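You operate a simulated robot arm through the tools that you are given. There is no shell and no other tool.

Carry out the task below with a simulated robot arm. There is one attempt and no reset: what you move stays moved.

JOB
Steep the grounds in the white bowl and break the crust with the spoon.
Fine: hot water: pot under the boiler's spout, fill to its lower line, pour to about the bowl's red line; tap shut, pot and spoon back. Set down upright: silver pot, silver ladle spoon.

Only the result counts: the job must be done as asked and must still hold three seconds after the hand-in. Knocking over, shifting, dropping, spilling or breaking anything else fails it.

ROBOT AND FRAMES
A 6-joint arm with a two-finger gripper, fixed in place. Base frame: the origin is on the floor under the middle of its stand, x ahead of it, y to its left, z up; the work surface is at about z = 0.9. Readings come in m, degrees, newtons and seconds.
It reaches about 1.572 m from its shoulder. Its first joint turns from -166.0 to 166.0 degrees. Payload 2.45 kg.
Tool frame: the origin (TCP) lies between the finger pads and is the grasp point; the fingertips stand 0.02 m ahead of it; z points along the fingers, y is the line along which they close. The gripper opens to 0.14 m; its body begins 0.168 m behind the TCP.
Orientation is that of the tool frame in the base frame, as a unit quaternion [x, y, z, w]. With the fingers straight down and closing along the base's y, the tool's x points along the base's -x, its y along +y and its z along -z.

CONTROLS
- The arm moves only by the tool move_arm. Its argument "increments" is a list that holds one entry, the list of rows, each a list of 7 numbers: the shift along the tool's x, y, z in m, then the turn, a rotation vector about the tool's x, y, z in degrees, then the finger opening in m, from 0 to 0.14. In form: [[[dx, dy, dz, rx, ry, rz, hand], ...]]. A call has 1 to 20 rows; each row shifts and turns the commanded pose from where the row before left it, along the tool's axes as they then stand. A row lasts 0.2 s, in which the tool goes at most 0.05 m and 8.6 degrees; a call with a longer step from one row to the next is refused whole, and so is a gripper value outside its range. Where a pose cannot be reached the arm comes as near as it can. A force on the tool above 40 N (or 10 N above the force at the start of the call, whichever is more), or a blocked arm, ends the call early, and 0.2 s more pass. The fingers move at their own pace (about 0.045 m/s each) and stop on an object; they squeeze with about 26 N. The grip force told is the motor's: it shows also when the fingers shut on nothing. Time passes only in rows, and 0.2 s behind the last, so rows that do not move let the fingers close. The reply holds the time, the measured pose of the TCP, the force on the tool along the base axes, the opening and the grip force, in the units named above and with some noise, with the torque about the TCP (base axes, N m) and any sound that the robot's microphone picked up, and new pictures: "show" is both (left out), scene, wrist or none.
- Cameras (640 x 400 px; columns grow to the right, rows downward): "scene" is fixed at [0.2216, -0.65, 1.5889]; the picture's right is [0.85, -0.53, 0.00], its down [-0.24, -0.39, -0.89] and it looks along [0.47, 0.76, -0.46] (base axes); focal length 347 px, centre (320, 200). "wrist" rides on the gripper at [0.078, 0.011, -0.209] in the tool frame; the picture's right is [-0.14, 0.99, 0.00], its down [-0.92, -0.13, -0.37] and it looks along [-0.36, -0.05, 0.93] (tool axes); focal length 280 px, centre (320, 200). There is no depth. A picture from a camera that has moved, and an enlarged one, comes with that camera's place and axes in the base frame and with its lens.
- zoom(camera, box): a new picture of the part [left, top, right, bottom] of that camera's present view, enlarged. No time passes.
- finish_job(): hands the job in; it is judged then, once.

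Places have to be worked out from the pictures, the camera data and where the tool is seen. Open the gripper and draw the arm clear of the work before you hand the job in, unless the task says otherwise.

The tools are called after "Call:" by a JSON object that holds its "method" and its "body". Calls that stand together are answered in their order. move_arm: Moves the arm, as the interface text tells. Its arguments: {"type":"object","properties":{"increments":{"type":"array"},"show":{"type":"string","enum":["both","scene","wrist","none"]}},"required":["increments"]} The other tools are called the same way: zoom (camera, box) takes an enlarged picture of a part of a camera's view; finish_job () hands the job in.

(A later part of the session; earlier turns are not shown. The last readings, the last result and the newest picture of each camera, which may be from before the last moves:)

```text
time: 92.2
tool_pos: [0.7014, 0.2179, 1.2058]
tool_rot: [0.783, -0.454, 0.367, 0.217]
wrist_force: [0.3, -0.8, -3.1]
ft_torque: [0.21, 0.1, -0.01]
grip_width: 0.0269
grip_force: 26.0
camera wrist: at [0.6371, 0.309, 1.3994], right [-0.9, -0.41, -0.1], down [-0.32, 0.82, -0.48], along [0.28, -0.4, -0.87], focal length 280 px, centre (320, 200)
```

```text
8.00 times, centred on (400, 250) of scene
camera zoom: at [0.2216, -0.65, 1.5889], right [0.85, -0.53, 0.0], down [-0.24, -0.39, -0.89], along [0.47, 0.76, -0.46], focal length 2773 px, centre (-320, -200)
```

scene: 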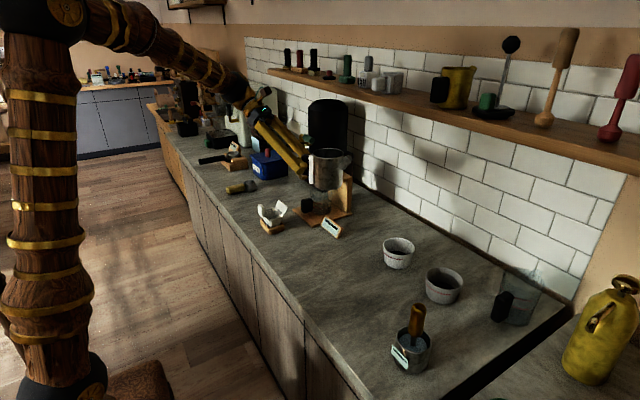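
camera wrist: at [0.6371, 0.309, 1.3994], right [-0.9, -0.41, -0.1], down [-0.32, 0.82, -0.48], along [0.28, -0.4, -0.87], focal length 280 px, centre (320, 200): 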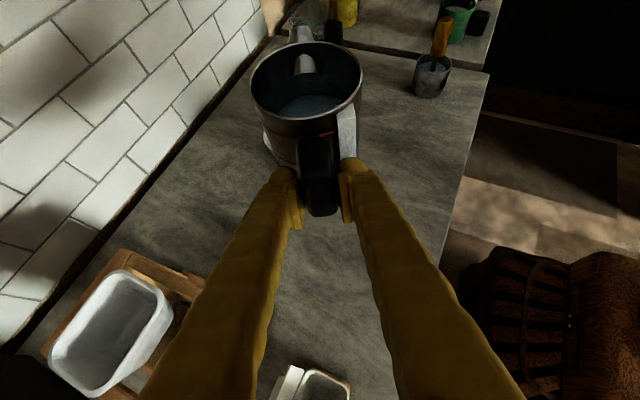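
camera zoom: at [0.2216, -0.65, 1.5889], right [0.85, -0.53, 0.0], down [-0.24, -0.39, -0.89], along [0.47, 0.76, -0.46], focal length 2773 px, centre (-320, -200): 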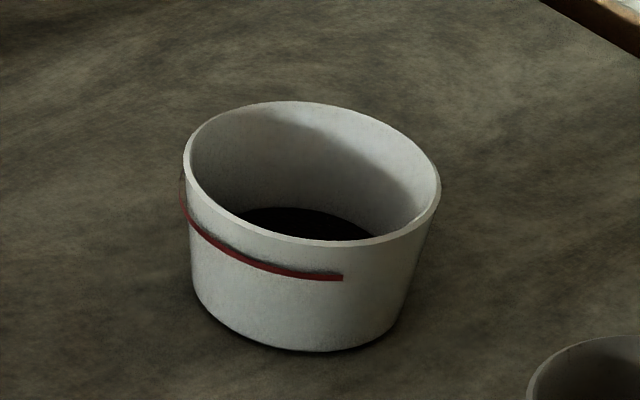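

Bowl centre ≈ (0.906, −0.015), rim z≈0.96, red line ≈ 2/3 up. I pre-tilt the pot to 30° here (water is only ~40% high, so no spill) and then check.

Call:
{"method": "move_arm", "body": {"increments": [[[0, 0, 0, 0, -5, 0, 0.0], [0, 0, 0, 0, -5, 0, 0.0], [0, 0, 0, 0, -5, 0, 0.0], [0, 0, 0, 0, -5, 0, 0.0], [0, 0, 0, 0, 0, 0, 0.0]]], "show": "both"}}

Call:
{"method": "zoom", "body": {"camera": "scene", "box": [290, 130, 370, 205]}}

```text
time: 93.4
tool_pos: [0.701, 0.2171, 1.2062]
tool_rot: [0.835, -0.484, 0.225, 0.134]
wrist_force: [-0.1, -0.1, -1.8]
ft_torque: [0.18, 0.09, 0.03]
grip_width: 0.0271
grip_force: 26.5
camera wrist: at [0.6738, 0.2462, 1.4263], right [-0.92, -0.39, -0.06], down [-0.38, 0.91, -0.15], along [0.12, -0.11, -0.99], focal length 280 px, centre (320, 200)
```

scene: 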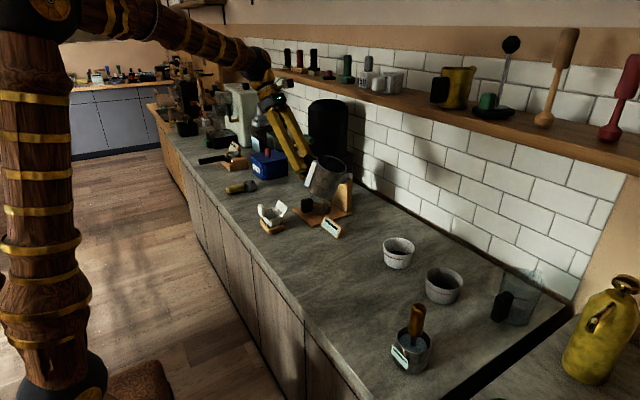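
wrist: 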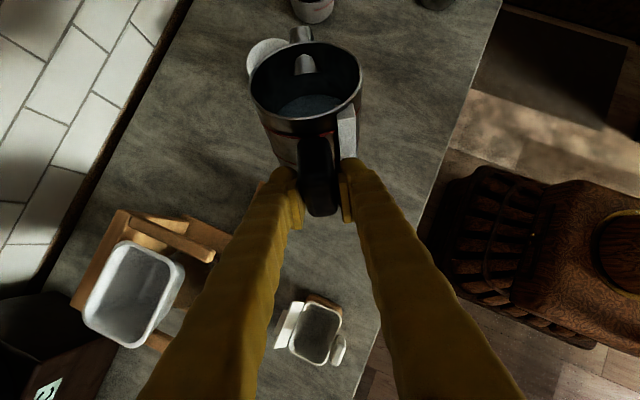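

```text
5.33 times, centred on (330, 168) of scene
camera zoom: at [0.2216, -0.65, 1.5889], right [0.85, -0.53, 0.0], down [-0.24, -0.39, -0.89], along [0.47, 0.76, -0.46], focal length 1849 px, centre (267, 373)
```

zoom: 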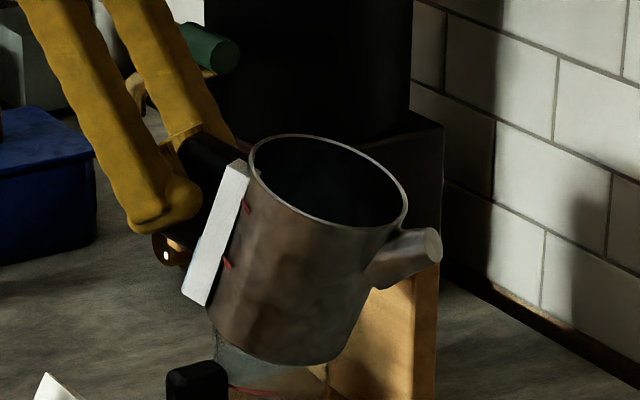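

The spout is a tube with its tip at about rim height, so pouring should start near 45°. I move toward the bowl in two stages.

Call:
{"method": "move_arm", "body": {"increments": [[[0.0041, -0.0055, 0.0168, 0, 0, 0, 0.0], [0.0082, -0.0109, 0.0335, 0, 0, 0, 0.0], [0.0082, -0.0109, 0.0335, 0, 0, 0, 0.0], [0.0082, -0.0109, 0.0335, 0, 0, 0, 0.0], [0.0041, -0.0055, 0.0168, 0, 0, 0, 0.0], [0, 0, 0, 0, 0, 0, 0.0]]], "show": "both"}}

Call:
{"method": "zoom", "body": {"camera": "scene", "box": [330, 150, 450, 280]}}

```text
time: 94.8
tool_pos: [0.7864, 0.1536, 1.1073]
tool_rot: [0.835, -0.483, 0.226, 0.134]
wrist_force: [-0.9, 0.0, -3.4]
ft_torque: [0.19, 0.07, 0.0]
grip_width: 0.027
grip_force: 26.3
camera wrist: at [0.759, 0.1833, 1.3269], right [-0.92, -0.39, -0.06], down [-0.38, 0.91, -0.15], along [0.12, -0.11, -0.99], focal length 280 px, centre (320, 200)
```

scene: 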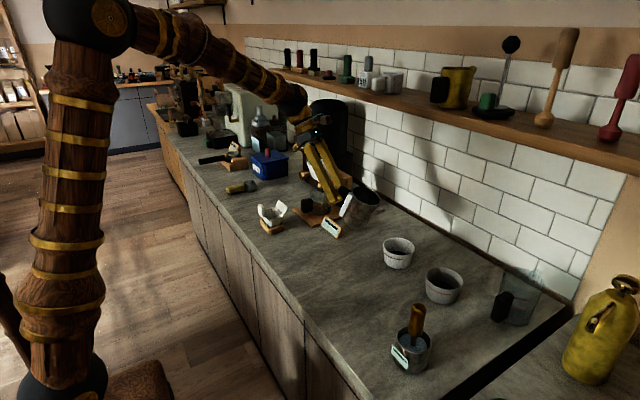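
wrist: 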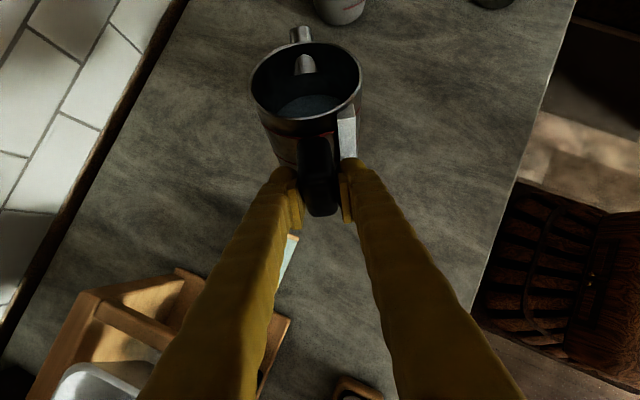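

```text
3.08 times, centred on (390, 215) of scene
camera zoom: at [0.2216, -0.65, 1.5889], right [0.85, -0.53, 0.0], down [-0.24, -0.39, -0.89], along [0.47, 0.76, -0.46], focal length 1067 px, centre (105, 154)
```

zoom: 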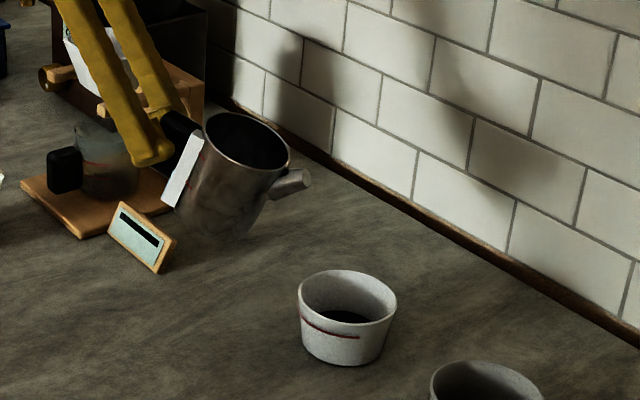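

The bowl is hidden under the pot for the wrist camera, but the scene view confirms the geometry (spout tip now ≈ (0.863, 0.017, 1.098)). I tilt to 30° and bring the tip to 1 cm before the bowl's centre at z≈1.02.

Call:
{"method": "move_arm", "body": {"increments": [[[0, 0, 0, 0, -5, 0, 0.0], [0, 0, 0, 0, -5, 0, 0.0], [0.0078, -0.0072, 0.0209, 0, 0, 0, 0.0], [0.0078, -0.0072, 0.0209, 0, 0, 0, 0.0], [0.0078, -0.0072, 0.0209, 0, 0, 0, 0.0], [0, 0, 0, 0, 0, 0, 0.0]]], "show": "both"}}

Call:
{"method": "zoom", "body": {"camera": "scene", "box": [350, 180, 440, 280]}}

```text
time: 96.2
tool_pos: [0.8281, 0.13, 1.0579]
tool_rot: [0.851, -0.494, 0.152, 0.091]
wrist_force: [0.0, -1.0, -3.3]
ft_torque: [0.16, 0.09, 0.02]
grip_width: 0.0271
grip_force: 26.5
camera wrist: at [0.8192, 0.1247, 1.2811], right [-0.92, -0.38, -0.04], down [-0.38, 0.92, 0.02], along [0.03, 0.04, -1.0], focal length 280 px, centre (320, 200)
```

scene: 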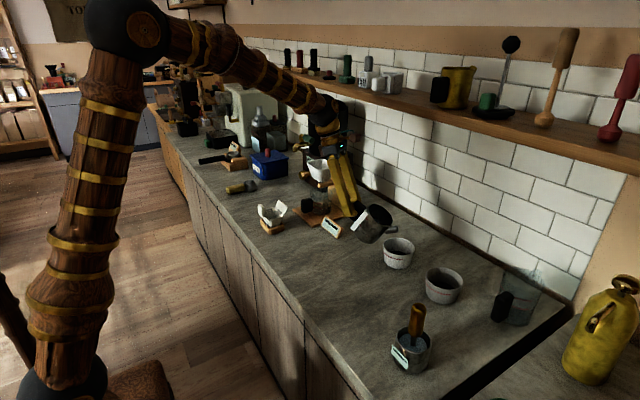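
wrist: 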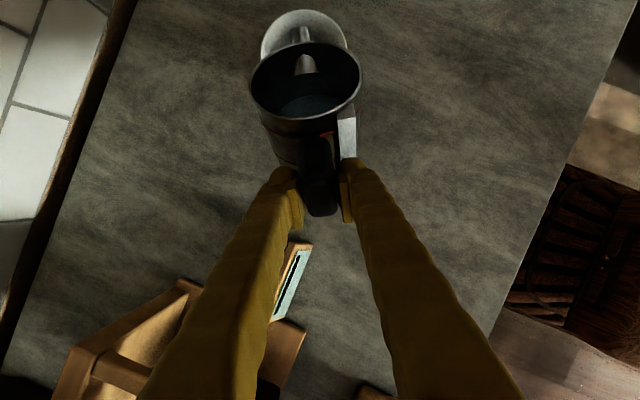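

```text
4.00 times, centred on (395, 230) of scene
camera zoom: at [0.2216, -0.65, 1.5889], right [0.85, -0.53, 0.0], down [-0.24, -0.39, -0.89], along [0.47, 0.76, -0.46], focal length 1387 px, centre (20, 80)
```

zoom: 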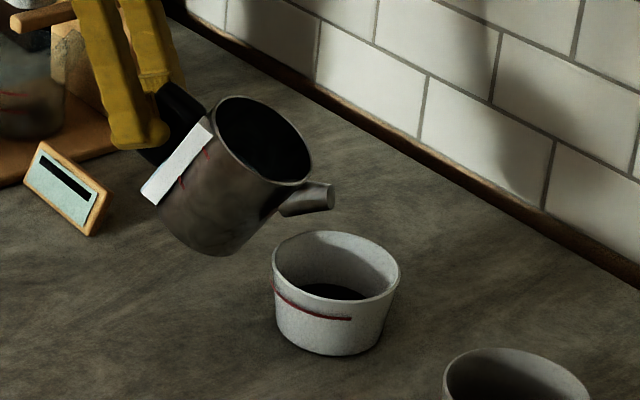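

The spout tip is now at about (0.899, −0.002, 1.025), 1.4 cm short of the bowl's centre along the pour direction. Tilting about the tip to 40°.

Call:
{"method": "move_arm", "body": {"increments": [[[0.0039, 0, -0.0056, 0, -2.5, 0, 0.0], [0.0039, 0, -0.0056, 0, -2.5, 0, 0.0], [0.0039, 0, -0.0056, 0, -2.5, 0, 0.0], [0.0039, 0, -0.0056, 0, -2.5, 0, 0.0], [0, 0, 0, 0, 0, 0, 0.0]]], "show": "wrist"}}

Call:
{"method": "zoom", "body": {"camera": "scene", "box": [360, 190, 430, 275]}}

```text
time: 97.4
tool_pos: [0.8329, 0.1217, 1.0839]
tool_rot: [0.861, -0.5, 0.076, 0.047]
wrist_force: [0.6, 0.5, -3.4]
ft_torque: [0.13, 0.11, 0.01]
grip_width: 0.0266
grip_force: 26.5
camera wrist: at [0.8431, 0.083, 1.3033], right [-0.93, -0.37, -0.02], down [-0.37, 0.91, 0.19], along [-0.06, 0.19, -0.98], focal length 280 px, centre (320, 200)
```

wrist: 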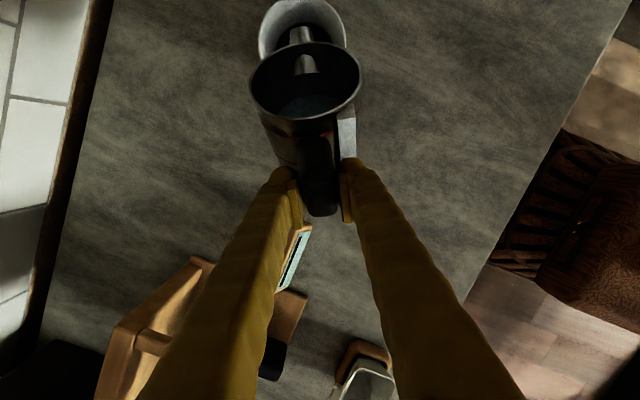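

```text
4.71 times, centred on (395, 232) of scene
camera zoom: at [0.2216, -0.65, 1.5889], right [0.85, -0.53, 0.0], down [-0.24, -0.39, -0.89], along [0.47, 0.76, -0.46], focal length 1631 px, centre (-33, 47)
```

zoom: 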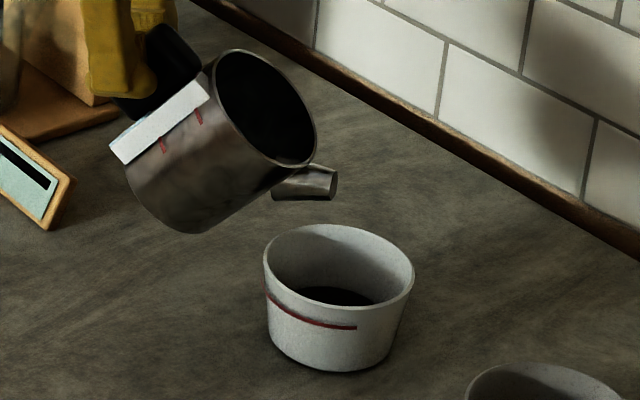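

No flow yet at 40°. Continuing to 45° in 2.5° steps.

Call:
{"method": "move_arm", "body": {"increments": [[[0.0039, 0, -0.0056, 0, -2.5, 0, 0.0], [0.0039, 0, -0.0056, 0, -2.5, 0, 0.0], [0, 0, 0, 0, 0, 0, 0.0]]], "show": "none"}}

Call:
{"method": "zoom", "body": {"camera": "scene", "box": [360, 190, 430, 275]}}

```text
time: 98.2
tool_pos: [0.8342, 0.1167, 1.0955]
tool_rot: [0.864, -0.501, 0.04, 0.026]
wrist_force: [-0.9, -0.4, -2.0]
ft_torque: [0.15, 0.07, -0.02]
grip_width: 0.0269
grip_force: 25.9
```

```text
4.71 times, centred on (395, 232) of scene
camera zoom: at [0.2216, -0.65, 1.5889], right [0.85, -0.53, 0.0], down [-0.24, -0.39, -0.89], along [0.47, 0.76, -0.46], focal length 1631 px, centre (-33, 47)
```

zoom: 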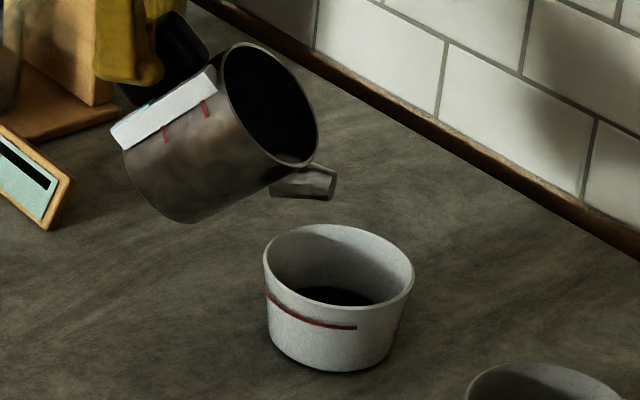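

Still dry at ~45°. Going on 4° more.

Call:
{"method": "move_arm", "body": {"increments": [[[0.0031, 0, -0.0045, 0, -2, 0, 0.0], [0.0031, 0, -0.0045, 0, -2, 0, 0.0]]], "show": "none"}}

Call:
{"method": "zoom", "body": {"camera": "scene", "box": [360, 190, 430, 275]}}

```text
time: 98.8
tool_pos: [0.8357, 0.1117, 1.1049]
tool_rot: [0.865, -0.502, 0.01, 0.008]
wrist_force: [-0.2, -0.6, -2.6]
ft_torque: [0.1, 0.05, 0.0]
grip_width: 0.0272
grip_force: 25.8
```

```text
4.71 times, centred on (395, 232) of scene
camera zoom: at [0.2216, -0.65, 1.5889], right [0.85, -0.53, 0.0], down [-0.24, -0.39, -0.89], along [0.47, 0.76, -0.46], focal length 1631 px, centre (-33, 47)
```

zoom: 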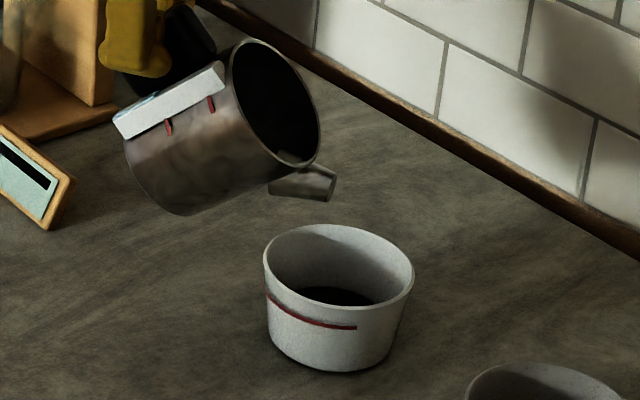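

Dry at ~48°. Next 4°.

Call:
{"method": "move_arm", "body": {"increments": [[[0.0031, 0, -0.0045, 0, -2, 0, 0.0], [0.0031, 0, -0.0045, 0, -2, 0, 0.0]]], "show": "none"}}

Call:
{"method": "zoom", "body": {"camera": "scene", "box": [360, 190, 430, 275]}}

```text
time: 99.4
tool_pos: [0.8388, 0.1061, 1.1136]
tool_rot: [0.865, -0.502, -0.021, -0.01]
wrist_force: [0.1, 0.0, -3.2]
ft_torque: [0.07, 0.09, 0.02]
grip_width: 0.0269
grip_force: 26.2
```

```text
4.71 times, centred on (395, 232) of scene
camera zoom: at [0.2216, -0.65, 1.5889], right [0.85, -0.53, 0.0], down [-0.24, -0.39, -0.89], along [0.47, 0.76, -0.46], focal length 1631 px, centre (-33, 47)
```

zoom: 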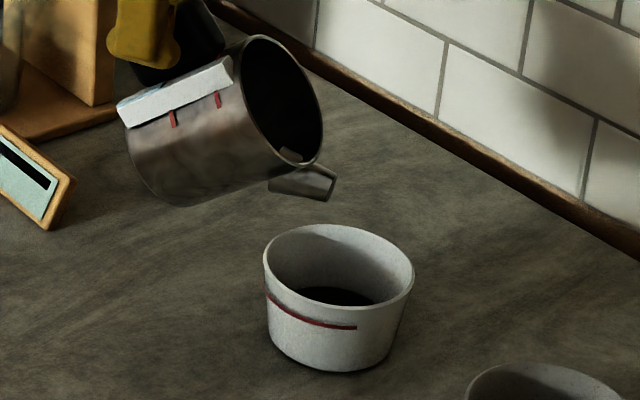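

Still nothing at ~52°. Continuing another 4° and looking inside with the wrist camera.

Call:
{"method": "move_arm", "body": {"increments": [[[0.0031, 0, -0.0045, 0, -2, 0, 0.0], [0.0031, 0, -0.0045, 0, -2, 0, 0.0]]], "show": "wrist"}}

Call:
{"method": "zoom", "body": {"camera": "scene", "box": [360, 190, 430, 275]}}

Call:
{"method": "zoom", "body": {"camera": "wrist", "box": [230, 0, 380, 130]}}

```text
time: 100.0
tool_pos: [0.8429, 0.098, 1.1215]
tool_rot: [0.863, -0.502, -0.051, -0.026]
wrist_force: [0.4, 0.3, -2.0]
ft_torque: [0.08, 0.08, 0.02]
grip_width: 0.027
grip_force: 26.3
camera wrist: at [0.8847, 0.0061, 1.3204], right [-0.93, -0.37, 0.02], down [-0.32, 0.82, 0.47], along [-0.19, 0.43, -0.88], focal length 280 px, centre (320, 200)
```

wrist: 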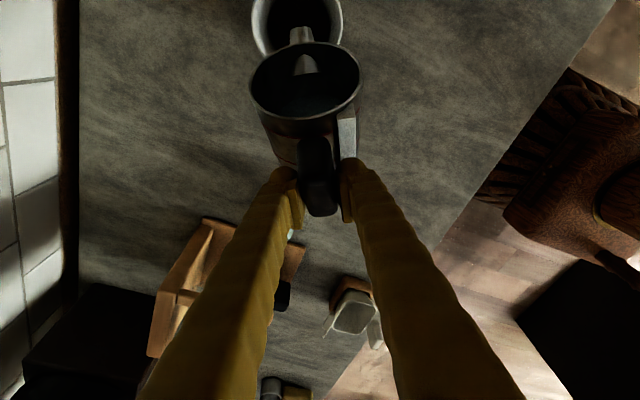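

```text
4.71 times, centred on (395, 232) of scene
camera zoom: at [0.2216, -0.65, 1.5889], right [0.85, -0.53, 0.0], down [-0.24, -0.39, -0.89], along [0.47, 0.76, -0.46], focal length 1631 px, centre (-33, 47)
```

zoom: 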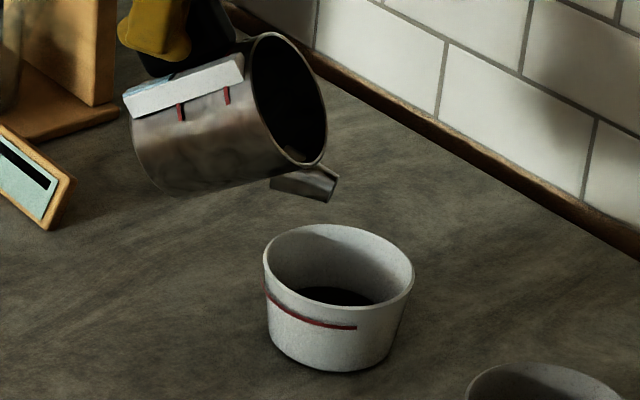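

```text
3.08 times, centred on (305, 65) of wrist
camera zoom: at [0.8847, 0.0061, 1.3204], right [-0.93, -0.37, 0.02], down [-0.32, 0.82, 0.47], along [-0.19, 0.43, -0.88], focal length 863 px, centre (366, 615)
```

zoom: 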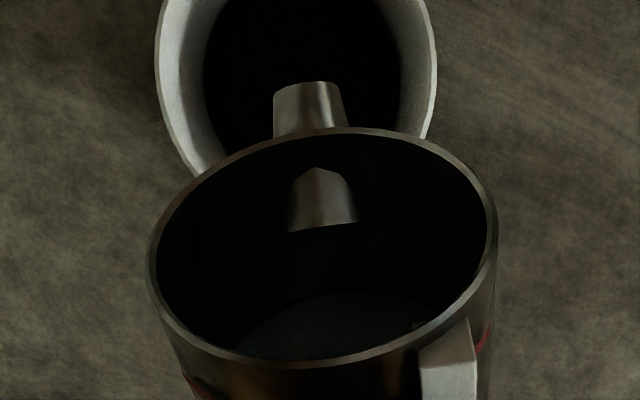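

Water rendering inside is only a disc; the flow must start at a larger tilt. Tip is right over the bowl, so I continue in 2° steps.

Call:
{"method": "move_arm", "body": {"increments": [[[0.0031, 0, -0.0045, 0, -2, 0, 0.0], [0.0031, 0, -0.0045, 0, -2, 0, 0.0]]], "show": "none"}}

Call:
{"method": "zoom", "body": {"camera": "scene", "box": [360, 190, 430, 275]}}

```text
time: 100.6
tool_pos: [0.8466, 0.093, 1.13]
tool_rot: [0.861, -0.5, -0.082, -0.042]
wrist_force: [0.0, -0.9, -2.8]
ft_torque: [0.06, 0.06, -0.03]
grip_width: 0.0272
grip_force: 25.7
```

```text
4.71 times, centred on (395, 232) of scene
camera zoom: at [0.2216, -0.65, 1.5889], right [0.85, -0.53, 0.0], down [-0.24, -0.39, -0.89], along [0.47, 0.76, -0.46], focal length 1631 px, centre (-33, 47)
```

zoom: 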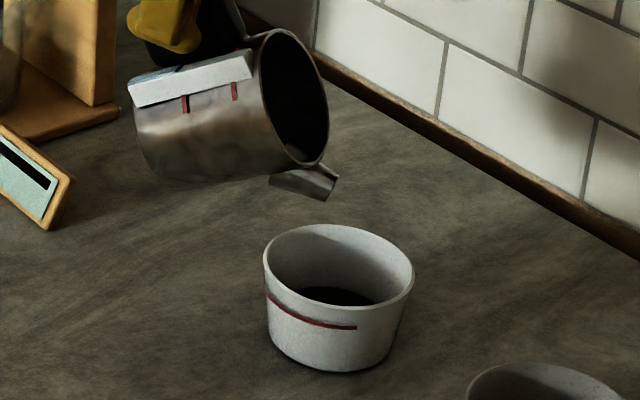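

~60°, still dry. Next 4°.

Call:
{"method": "move_arm", "body": {"increments": [[[0.0031, 0, -0.0045, 0, -2, 0, 0.0], [0.0031, 0, -0.0045, 0, -2, 0, 0.0]]], "show": "none"}}

Call:
{"method": "zoom", "body": {"camera": "scene", "box": [360, 190, 430, 275]}}

```text
time: 101.2
tool_pos: [0.8506, 0.0877, 1.1371]
tool_rot: [0.858, -0.498, -0.11, -0.061]
wrist_force: [0.5, 0.4, -3.3]
ft_torque: [0.07, -0.01, 0.01]
grip_width: 0.027
grip_force: 26.3
```

```text
4.71 times, centred on (395, 232) of scene
camera zoom: at [0.2216, -0.65, 1.5889], right [0.85, -0.53, 0.0], down [-0.24, -0.39, -0.89], along [0.47, 0.76, -0.46], focal length 1631 px, centre (-33, 47)
```

zoom: 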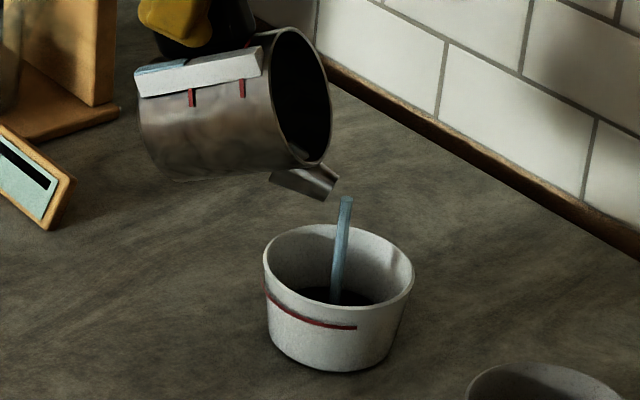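

Pouring has started, the stream lands in the bowl. Holding the tilt and watching.

Call:
{"method": "move_arm", "body": {"increments": [[[0, 0, 0, 0, 0, 0, 0.0], [0, 0, 0, 0, 0, 0, 0.0]]], "show": "none"}}

Call:
{"method": "zoom", "body": {"camera": "scene", "box": [370, 215, 425, 275]}}

```text
time: 101.8
tool_pos: [0.8512, 0.0867, 1.1352]
tool_rot: [0.858, -0.498, -0.111, -0.061]
wrist_force: [0.2, -0.2, -2.5]
ft_torque: [0.1, 0.05, 0.01]
grip_width: 0.0272
grip_force: 26.1
```

```text
6.67 times, centred on (398, 245) of scene
camera zoom: at [0.2216, -0.65, 1.5889], right [0.85, -0.53, 0.0], down [-0.24, -0.39, -0.89], along [0.47, 0.76, -0.46], focal length 2311 px, centre (-197, -100)
```

zoom: 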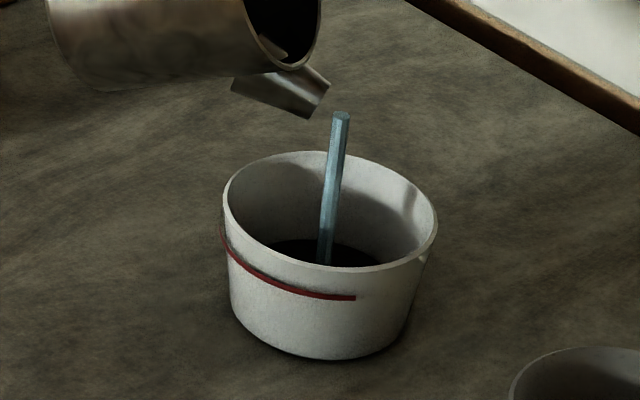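

Flow is modest; the level's back edge is at row ~238 and should reach row ~192 at the red line. Waiting 2 s.

Call:
{"method": "move_arm", "body": {"increments": [[[0, 0, 0, 0, 0, 0, 0.0], [0, 0, 0, 0, 0, 0, 0.0], [0, 0, 0, 0, 0, 0, 0.0], [0, 0, 0, 0, 0, 0, 0.0], [0, 0, 0, 0, 0, 0, 0.0], [0, 0, 0, 0, 0, 0, 0.0], [0, 0, 0, 0, 0, 0, 0.0], [0, 0, 0, 0, 0, 0, 0.0]]], "show": "none"}}

Call:
{"method": "zoom", "body": {"camera": "scene", "box": [370, 215, 425, 275]}}

```text
time: 103.6
tool_pos: [0.8506, 0.0871, 1.1372]
tool_rot: [0.858, -0.499, -0.11, -0.061]
wrist_force: [0.5, -0.6, -2.8]
ft_torque: [0.09, 0.0, 0.03]
grip_width: 0.0269
grip_force: 26.7
```

```text
6.67 times, centred on (398, 245) of scene
camera zoom: at [0.2216, -0.65, 1.5889], right [0.85, -0.53, 0.0], down [-0.24, -0.39, -0.89], along [0.47, 0.76, -0.46], focal length 2311 px, centre (-197, -100)
```

zoom: 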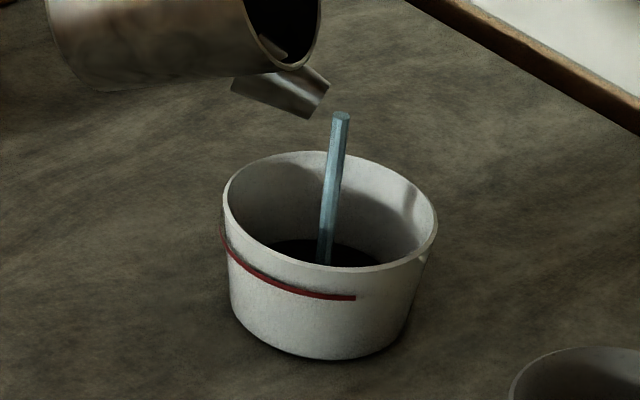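

The stream runs but the level hardly changes yet. Tilting 3° more about the tip to increase the flow.

Call:
{"method": "move_arm", "body": {"increments": [[[0.0023, 0, -0.0034, 0, -1.5, 0, 0.0], [0.0023, 0, -0.0034, 0, -1.5, 0, 0.0], [0, 0, 0, 0, 0, 0, 0.0], [0, 0, 0, 0, 0, 0, 0.0], [0, 0, 0, 0, 0, 0, 0.0]]], "show": "none"}}

Call:
{"method": "zoom", "body": {"camera": "scene", "box": [370, 215, 425, 275]}}

Call:
{"method": "zoom", "body": {"camera": "scene", "box": [370, 190, 410, 235]}}

```text
time: 104.8
tool_pos: [0.8526, 0.0829, 1.1425]
tool_rot: [0.855, -0.496, -0.133, -0.075]
wrist_force: [0.6, -0.1, -3.7]
ft_torque: [0.1, 0.05, 0.0]
grip_width: 0.0267
grip_force: 25.8
```

```text
6.67 times, centred on (398, 245) of scene
camera zoom: at [0.2216, -0.65, 1.5889], right [0.85, -0.53, 0.0], down [-0.24, -0.39, -0.89], along [0.47, 0.76, -0.46], focal length 2311 px, centre (-197, -100)
```

zoom: 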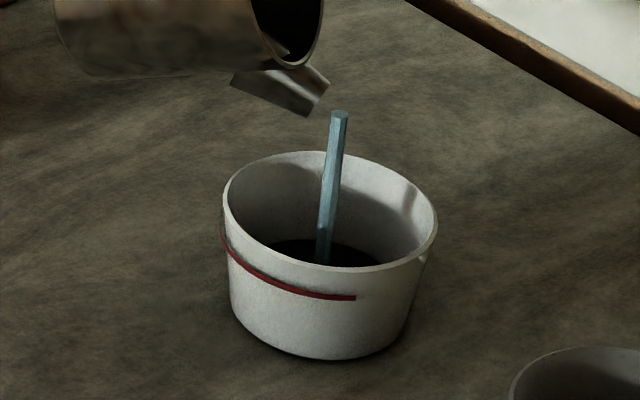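

```text
8.89 times, centred on (390, 212) of scene
camera zoom: at [0.2216, -0.65, 1.5889], right [0.85, -0.53, 0.0], down [-0.24, -0.39, -0.89], along [0.47, 0.76, -0.46], focal length 3081 px, centre (-302, 89)
```

zoom: 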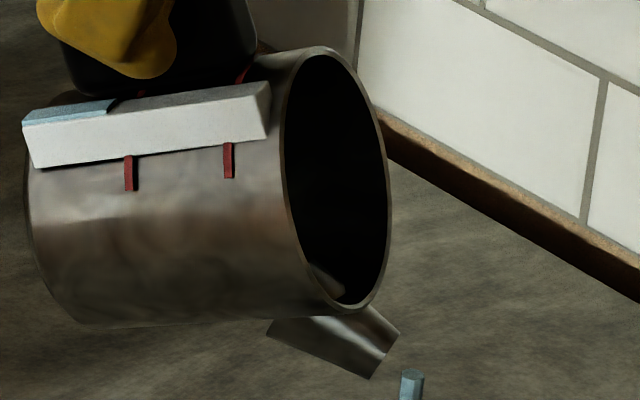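

The pot's gauge (readable in this pose) has only just begun to drop. Waiting 3 s at this tilt.

Call:
{"method": "move_arm", "body": {"increments": [[[0, 0, 0, 0, 0, 0, 0.0], [0, 0, 0, 0, 0, 0, 0.0], [0, 0, 0, 0, 0, 0, 0.0], [0, 0, 0, 0, 0, 0, 0.0], [0, 0, 0, 0, 0, 0, 0.0], [0, 0, 0, 0, 0, 0, 0.0], [0, 0, 0, 0, 0, 0, 0.0], [0, 0, 0, 0, 0, 0, 0.0], [0, 0, 0, 0, 0, 0, 0.0], [0, 0, 0, 0, 0, 0, 0.0], [0, 0, 0, 0, 0, 0, 0.0], [0, 0, 0, 0, 0, 0, 0.0], [0, 0, 0, 0, 0, 0, 0.0], [0, 0, 0, 0, 0, 0, 0.0]]], "show": "none"}}

Call:
{"method": "zoom", "body": {"camera": "scene", "box": [370, 215, 425, 275]}}

Call:
{"method": "zoom", "body": {"camera": "scene", "box": [370, 190, 410, 235]}}

```text
time: 107.8
tool_pos: [0.8531, 0.0812, 1.1427]
tool_rot: [0.854, -0.498, -0.132, -0.074]
wrist_force: [0.5, 0.1, -3.1]
ft_torque: [0.07, 0.01, -0.02]
grip_width: 0.0274
grip_force: 25.7
```

```text
6.67 times, centred on (398, 245) of scene
camera zoom: at [0.2216, -0.65, 1.5889], right [0.85, -0.53, 0.0], down [-0.24, -0.39, -0.89], along [0.47, 0.76, -0.46], focal length 2311 px, centre (-197, -100)
```

zoom: 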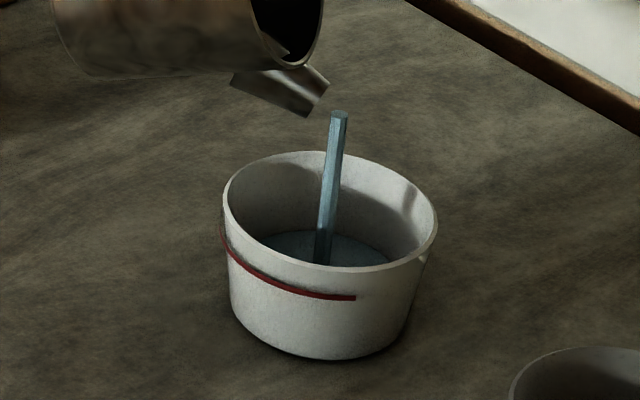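

```text
8.89 times, centred on (390, 212) of scene
camera zoom: at [0.2216, -0.65, 1.5889], right [0.85, -0.53, 0.0], down [-0.24, -0.39, -0.89], along [0.47, 0.76, -0.46], focal length 3081 px, centre (-302, 89)
```

zoom: 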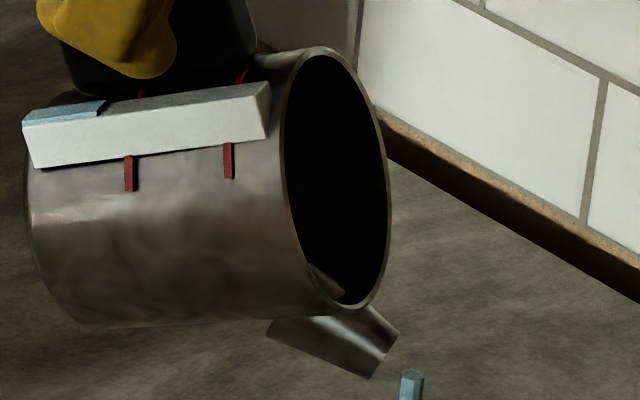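

The bowl level is rising now (back edge ~231, z≈0.92); about 8 mL/s. Waiting 4 s more.

Call:
{"method": "move_arm", "body": {"increments": [[[0, 0, 0, 0, 0, 0, 0.0], [0, 0, 0, 0, 0, 0, 0.0], [0, 0, 0, 0, 0, 0, 0.0], [0, 0, 0, 0, 0, 0, 0.0], [0, 0, 0, 0, 0, 0, 0.0], [0, 0, 0, 0, 0, 0, 0.0], [0, 0, 0, 0, 0, 0, 0.0], [0, 0, 0, 0, 0, 0, 0.0], [0, 0, 0, 0, 0, 0, 0.0], [0, 0, 0, 0, 0, 0, 0.0], [0, 0, 0, 0, 0, 0, 0.0], [0, 0, 0, 0, 0, 0, 0.0], [0, 0, 0, 0, 0, 0, 0.0], [0, 0, 0, 0, 0, 0, 0.0], [0, 0, 0, 0, 0, 0, 0.0], [0, 0, 0, 0, 0, 0, 0.0], [0, 0, 0, 0, 0, 0, 0.0], [0, 0, 0, 0, 0, 0, 0.0]]], "show": "none"}}

Call:
{"method": "zoom", "body": {"camera": "scene", "box": [370, 215, 425, 275]}}

Call:
{"method": "zoom", "body": {"camera": "scene", "box": [370, 190, 410, 235]}}

```text
time: 111.6
tool_pos: [0.8544, 0.0811, 1.1419]
tool_rot: [0.855, -0.497, -0.132, -0.074]
wrist_force: [0.3, 0.1, -3.2]
ft_torque: [0.1, 0.05, 0.01]
grip_width: 0.0269
grip_force: 26.5
```

```text
6.67 times, centred on (398, 245) of scene
camera zoom: at [0.2216, -0.65, 1.5889], right [0.85, -0.53, 0.0], down [-0.24, -0.39, -0.89], along [0.47, 0.76, -0.46], focal length 2311 px, centre (-197, -100)
```

zoom: 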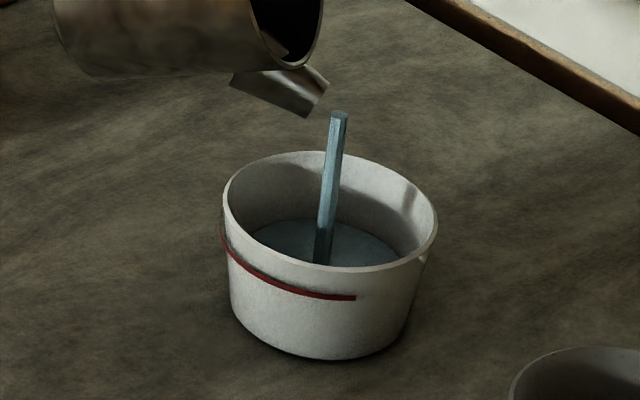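

```text
8.89 times, centred on (390, 212) of scene
camera zoom: at [0.2216, -0.65, 1.5889], right [0.85, -0.53, 0.0], down [-0.24, -0.39, -0.89], along [0.47, 0.76, -0.46], focal length 3081 px, centre (-302, 89)
```

zoom: 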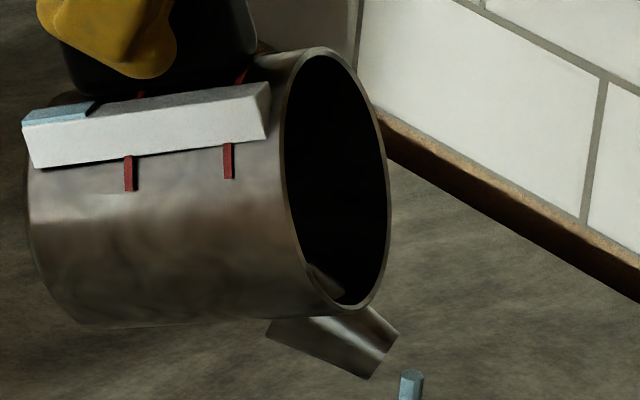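

Back edge at ~218; the red line corresponds to about row 186–192. Waiting 4 s more.

Call:
{"method": "move_arm", "body": {"increments": [[[0, 0, 0, 0, 0, 0, 0.0], [0, 0, 0, 0, 0, 0, 0.0], [0, 0, 0, 0, 0, 0, 0.0], [0, 0, 0, 0, 0, 0, 0.0], [0, 0, 0, 0, 0, 0, 0.0], [0, 0, 0, 0, 0, 0, 0.0], [0, 0, 0, 0, 0, 0, 0.0], [0, 0, 0, 0, 0, 0, 0.0], [0, 0, 0, 0, 0, 0, 0.0], [0, 0, 0, 0, 0, 0, 0.0], [0, 0, 0, 0, 0, 0, 0.0], [0, 0, 0, 0, 0, 0, 0.0], [0, 0, 0, 0, 0, 0, 0.0], [0, 0, 0, 0, 0, 0, 0.0], [0, 0, 0, 0, 0, 0, 0.0], [0, 0, 0, 0, 0, 0, 0.0], [0, 0, 0, 0, 0, 0, 0.0], [0, 0, 0, 0, 0, 0, 0.0]]], "show": "none"}}

Call:
{"method": "zoom", "body": {"camera": "scene", "box": [370, 215, 425, 275]}}

Call:
{"method": "zoom", "body": {"camera": "scene", "box": [370, 190, 410, 235]}}

```text
time: 115.4
tool_pos: [0.8521, 0.0813, 1.1431]
tool_rot: [0.854, -0.497, -0.133, -0.074]
wrist_force: [-0.2, -0.6, -2.6]
ft_torque: [0.09, 0.06, 0.03]
grip_width: 0.0269
grip_force: 26.1
```

```text
6.67 times, centred on (398, 245) of scene
camera zoom: at [0.2216, -0.65, 1.5889], right [0.85, -0.53, 0.0], down [-0.24, -0.39, -0.89], along [0.47, 0.76, -0.46], focal length 2311 px, centre (-197, -100)
```

zoom: 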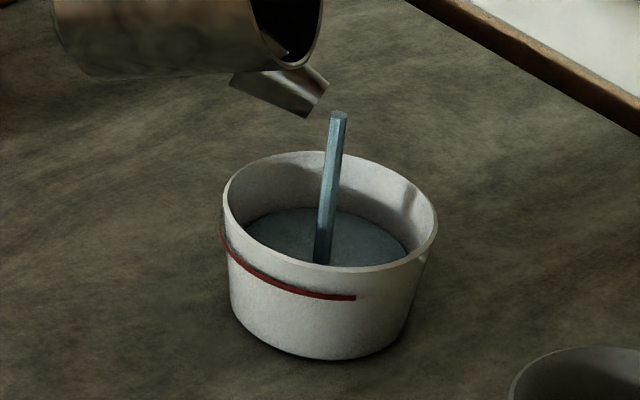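

```text
8.89 times, centred on (390, 212) of scene
camera zoom: at [0.2216, -0.65, 1.5889], right [0.85, -0.53, 0.0], down [-0.24, -0.39, -0.89], along [0.47, 0.76, -0.46], focal length 3081 px, centre (-302, 89)
```

zoom: 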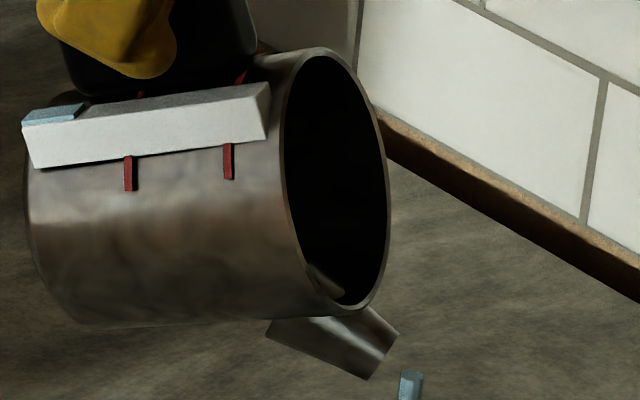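

Back edge ~207. Waiting 3.6 s.

Call:
{"method": "move_arm", "body": {"increments": [[[0, 0, 0, 0, 0, 0, 0.0], [0, 0, 0, 0, 0, 0, 0.0], [0, 0, 0, 0, 0, 0, 0.0], [0, 0, 0, 0, 0, 0, 0.0], [0, 0, 0, 0, 0, 0, 0.0], [0, 0, 0, 0, 0, 0, 0.0], [0, 0, 0, 0, 0, 0, 0.0], [0, 0, 0, 0, 0, 0, 0.0], [0, 0, 0, 0, 0, 0, 0.0], [0, 0, 0, 0, 0, 0, 0.0], [0, 0, 0, 0, 0, 0, 0.0], [0, 0, 0, 0, 0, 0, 0.0], [0, 0, 0, 0, 0, 0, 0.0], [0, 0, 0, 0, 0, 0, 0.0], [0, 0, 0, 0, 0, 0, 0.0], [0, 0, 0, 0, 0, 0, 0.0], [0, 0, 0, 0, 0, 0, 0.0]]], "show": "wrist"}}

Call:
{"method": "zoom", "body": {"camera": "scene", "box": [375, 230, 425, 275]}}

Call:
{"method": "zoom", "body": {"camera": "wrist", "box": [230, 0, 380, 130]}}

```text
time: 119.0
tool_pos: [0.8541, 0.0822, 1.1415]
tool_rot: [0.854, -0.497, -0.133, -0.075]
wrist_force: [0.7, 0.3, -2.2]
ft_torque: [0.08, 0.06, 0.0]
grip_width: 0.027
grip_force: 25.9
camera wrist: at [0.9127, -0.0423, 1.3185], right [-0.93, -0.38, 0.05], down [-0.27, 0.73, 0.63], along [-0.27, 0.57, -0.78], focal length 280 px, centre (320, 200)
```

wrist: 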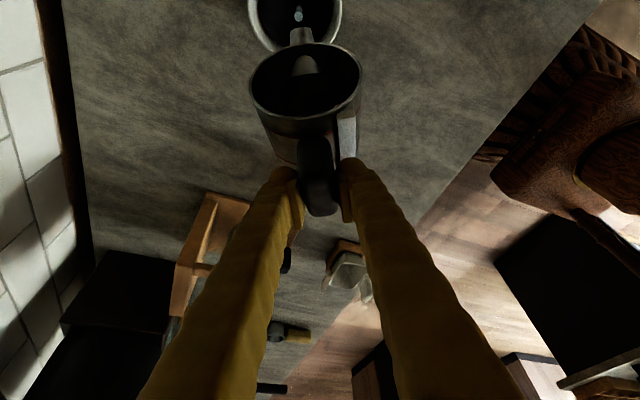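

```text
8.89 times, centred on (400, 252) of scene
camera zoom: at [0.2216, -0.65, 1.5889], right [0.85, -0.53, 0.0], down [-0.24, -0.39, -0.89], along [0.47, 0.76, -0.46], focal length 3081 px, centre (-391, -267)
```

zoom: 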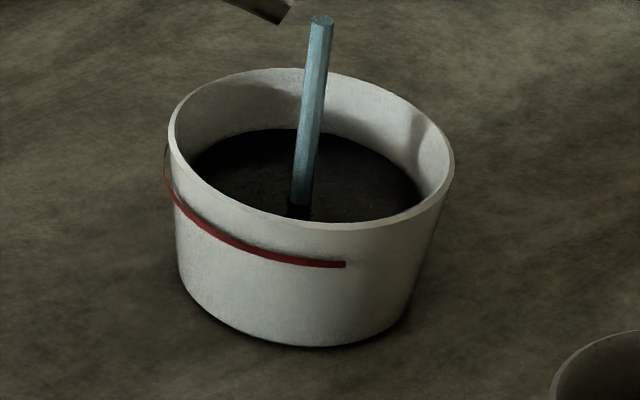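

```text
3.08 times, centred on (305, 65) of wrist
camera zoom: at [0.9127, -0.0423, 1.3185], right [-0.93, -0.38, 0.05], down [-0.27, 0.73, 0.63], along [-0.27, 0.57, -0.78], focal length 863 px, centre (366, 615)
```

zoom: 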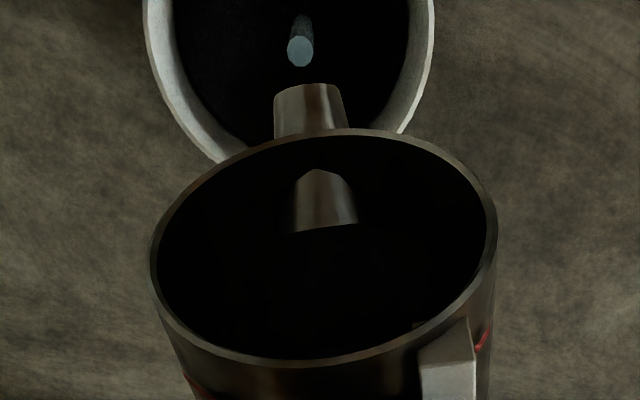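

The surface has turned dark — the crust is forming on top. By comparison with the rim spacing the level is still ~6 mm below the red line. Continuing ~2.4 s.

Call:
{"method": "move_arm", "body": {"increments": [[[0, 0, 0, 0, 0, 0, 0.0], [0, 0, 0, 0, 0, 0, 0.0], [0, 0, 0, 0, 0, 0, 0.0], [0, 0, 0, 0, 0, 0, 0.0], [0, 0, 0, 0, 0, 0, 0.0], [0, 0, 0, 0, 0, 0, 0.0], [0, 0, 0, 0, 0, 0, 0.0], [0, 0, 0, 0, 0, 0, 0.0], [0, 0, 0, 0, 0, 0, 0.0], [0, 0, 0, 0, 0, 0, 0.0], [0, 0, 0, 0, 0, 0, 0.0]]], "show": "none"}}

Call:
{"method": "zoom", "body": {"camera": "scene", "box": [375, 230, 425, 275]}}

Call:
{"method": "zoom", "body": {"camera": "scene", "box": [370, 190, 410, 235]}}

```text
time: 121.4
tool_pos: [0.8541, 0.082, 1.1416]
tool_rot: [0.854, -0.497, -0.132, -0.074]
wrist_force: [0.0, 0.4, -2.2]
ft_torque: [0.04, 0.09, 0.0]
grip_width: 0.027
grip_force: 26.0
```

```text
8.89 times, centred on (400, 252) of scene
camera zoom: at [0.2216, -0.65, 1.5889], right [0.85, -0.53, 0.0], down [-0.24, -0.39, -0.89], along [0.47, 0.76, -0.46], focal length 3081 px, centre (-391, -267)
```

zoom: 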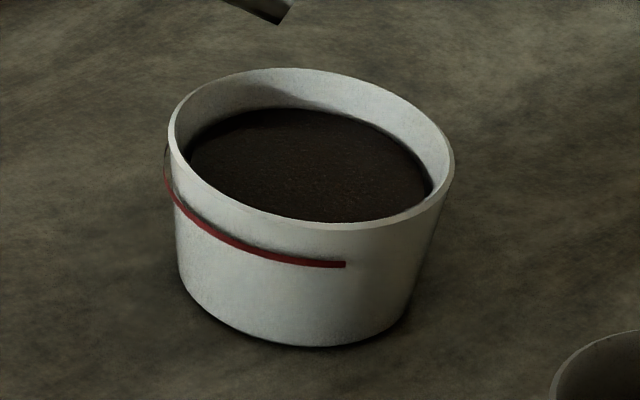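

```text
8.89 times, centred on (390, 212) of scene
camera zoom: at [0.2216, -0.65, 1.5889], right [0.85, -0.53, 0.0], down [-0.24, -0.39, -0.89], along [0.47, 0.76, -0.46], focal length 3081 px, centre (-302, 89)
```

zoom: 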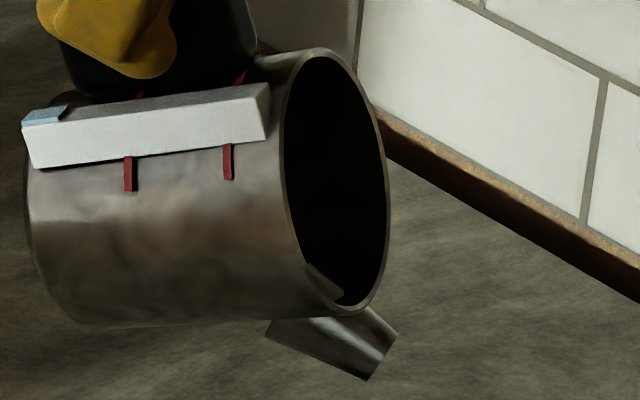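

The stream has stopped by itself; ~137 mL went over, and the dark crust now stands about at the red line. I tilt the pot back about the tip by 20°.

Call:
{"method": "move_arm", "body": {"increments": [[[-0.007, 0, 0.0117, 0, 5, 0, 0.0], [-0.007, 0, 0.0117, 0, 5, 0, 0.0], [-0.007, 0, 0.0117, 0, 5, 0, 0.0], [-0.007, 0, 0.0117, 0, 5, 0, 0.0], [0, 0, 0, 0, 0, 0, 0.0]]], "show": "wrist"}}

Call:
{"method": "zoom", "body": {"camera": "scene", "box": [360, 190, 430, 275]}}

Call:
{"method": "zoom", "body": {"camera": "scene", "box": [375, 230, 425, 275]}}

```text
time: 122.6
tool_pos: [0.8351, 0.1128, 1.1019]
tool_rot: [0.865, -0.501, 0.017, 0.013]
wrist_force: [0.7, -1.0, -2.9]
ft_torque: [0.15, 0.09, 0.0]
grip_width: 0.027
grip_force: 25.8
camera wrist: at [0.8607, 0.048, 1.3135], right [-0.93, -0.37, 0.0], down [-0.35, 0.88, 0.33], along [-0.12, 0.3, -0.94], focal length 280 px, centre (320, 200)
```

wrist: 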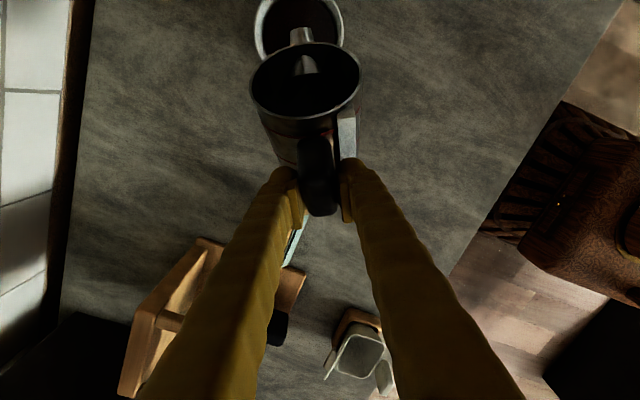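

```text
4.71 times, centred on (395, 232) of scene
camera zoom: at [0.2216, -0.65, 1.5889], right [0.85, -0.53, 0.0], down [-0.24, -0.39, -0.89], along [0.47, 0.76, -0.46], focal length 1631 px, centre (-33, 47)
```

zoom: 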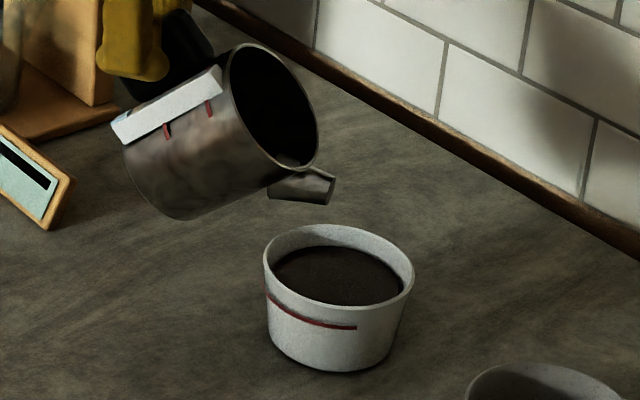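

```text
8.89 times, centred on (400, 252) of scene
camera zoom: at [0.2216, -0.65, 1.5889], right [0.85, -0.53, 0.0], down [-0.24, -0.39, -0.89], along [0.47, 0.76, -0.46], focal length 3081 px, centre (-391, -267)
```

zoom: 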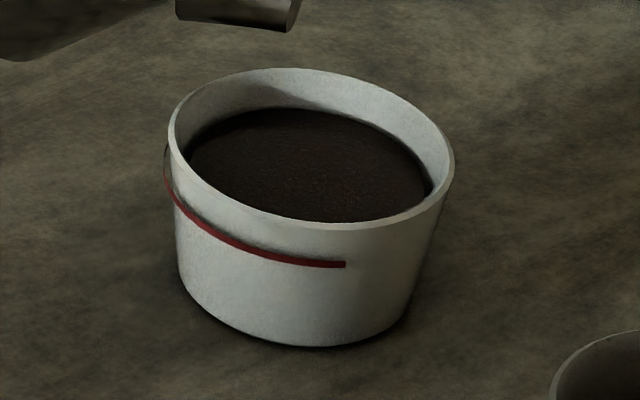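

No drips, the bowl is fine. Raising while tilting the pot fully upright.

Call:
{"method": "move_arm", "body": {"increments": [[[0, 0, -0.015, 0, 4.9, 0, 0.0], [0, 0, -0.015, 0, 4.9, 0, 0.0], [0, 0, -0.015, 0, 4.9, 0, 0.0], [0, 0, -0.015, 0, 4.9, 0, 0.0], [0, 0, -0.015, 0, 4.9, 0, 0.0], [0, 0, -0.015, 0, 4.9, 0, 0.0], [0, 0, -0.015, 0, 4.9, 0, 0.0], [0, 0, -0.015, 0, 4.9, 0, 0.0], [0, 0, -0.015, 0, 4.9, 0, 0.0], [0, 0, -0.01, 0, 4.7, 0, 0.0], [0, 0, 0, 0, 0, 0, 0.0]]], "show": "both"}}

Call:
{"method": "zoom", "body": {"camera": "scene", "box": [310, 130, 430, 220]}}

```text
time: 125.0
tool_pos: [0.8094, 0.16, 1.23]
tool_rot: [0.78, -0.452, 0.373, 0.219]
wrist_force: [0.0, -0.1, -2.8]
ft_torque: [0.21, 0.11, 0.01]
grip_width: 0.027
grip_force: 25.9
camera wrist: at [0.7436, 0.255, 1.4215], right [-0.9, -0.42, -0.1], down [-0.32, 0.81, -0.49], along [0.29, -0.41, -0.87], focal length 280 px, centre (320, 200)
```

scene: 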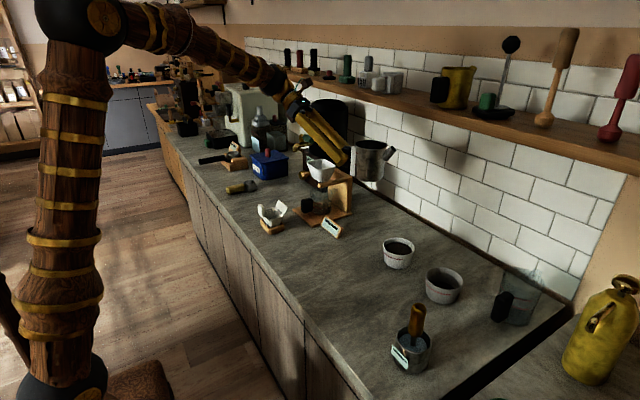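
wrist: 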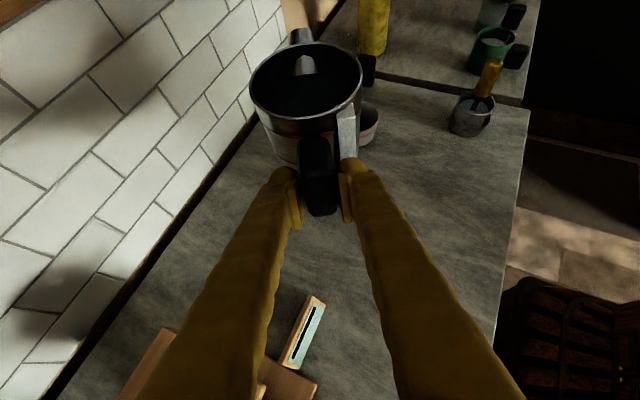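

```text
4.44 times, centred on (370, 175) of scene
camera zoom: at [0.2216, -0.65, 1.5889], right [0.85, -0.53, 0.0], down [-0.24, -0.39, -0.89], along [0.47, 0.76, -0.46], focal length 1541 px, centre (98, 311)
```

zoom: 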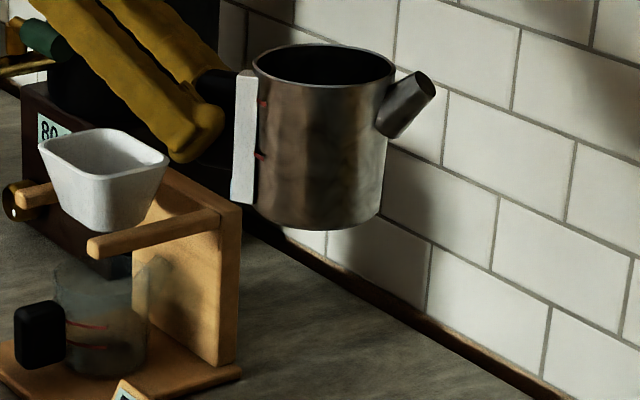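

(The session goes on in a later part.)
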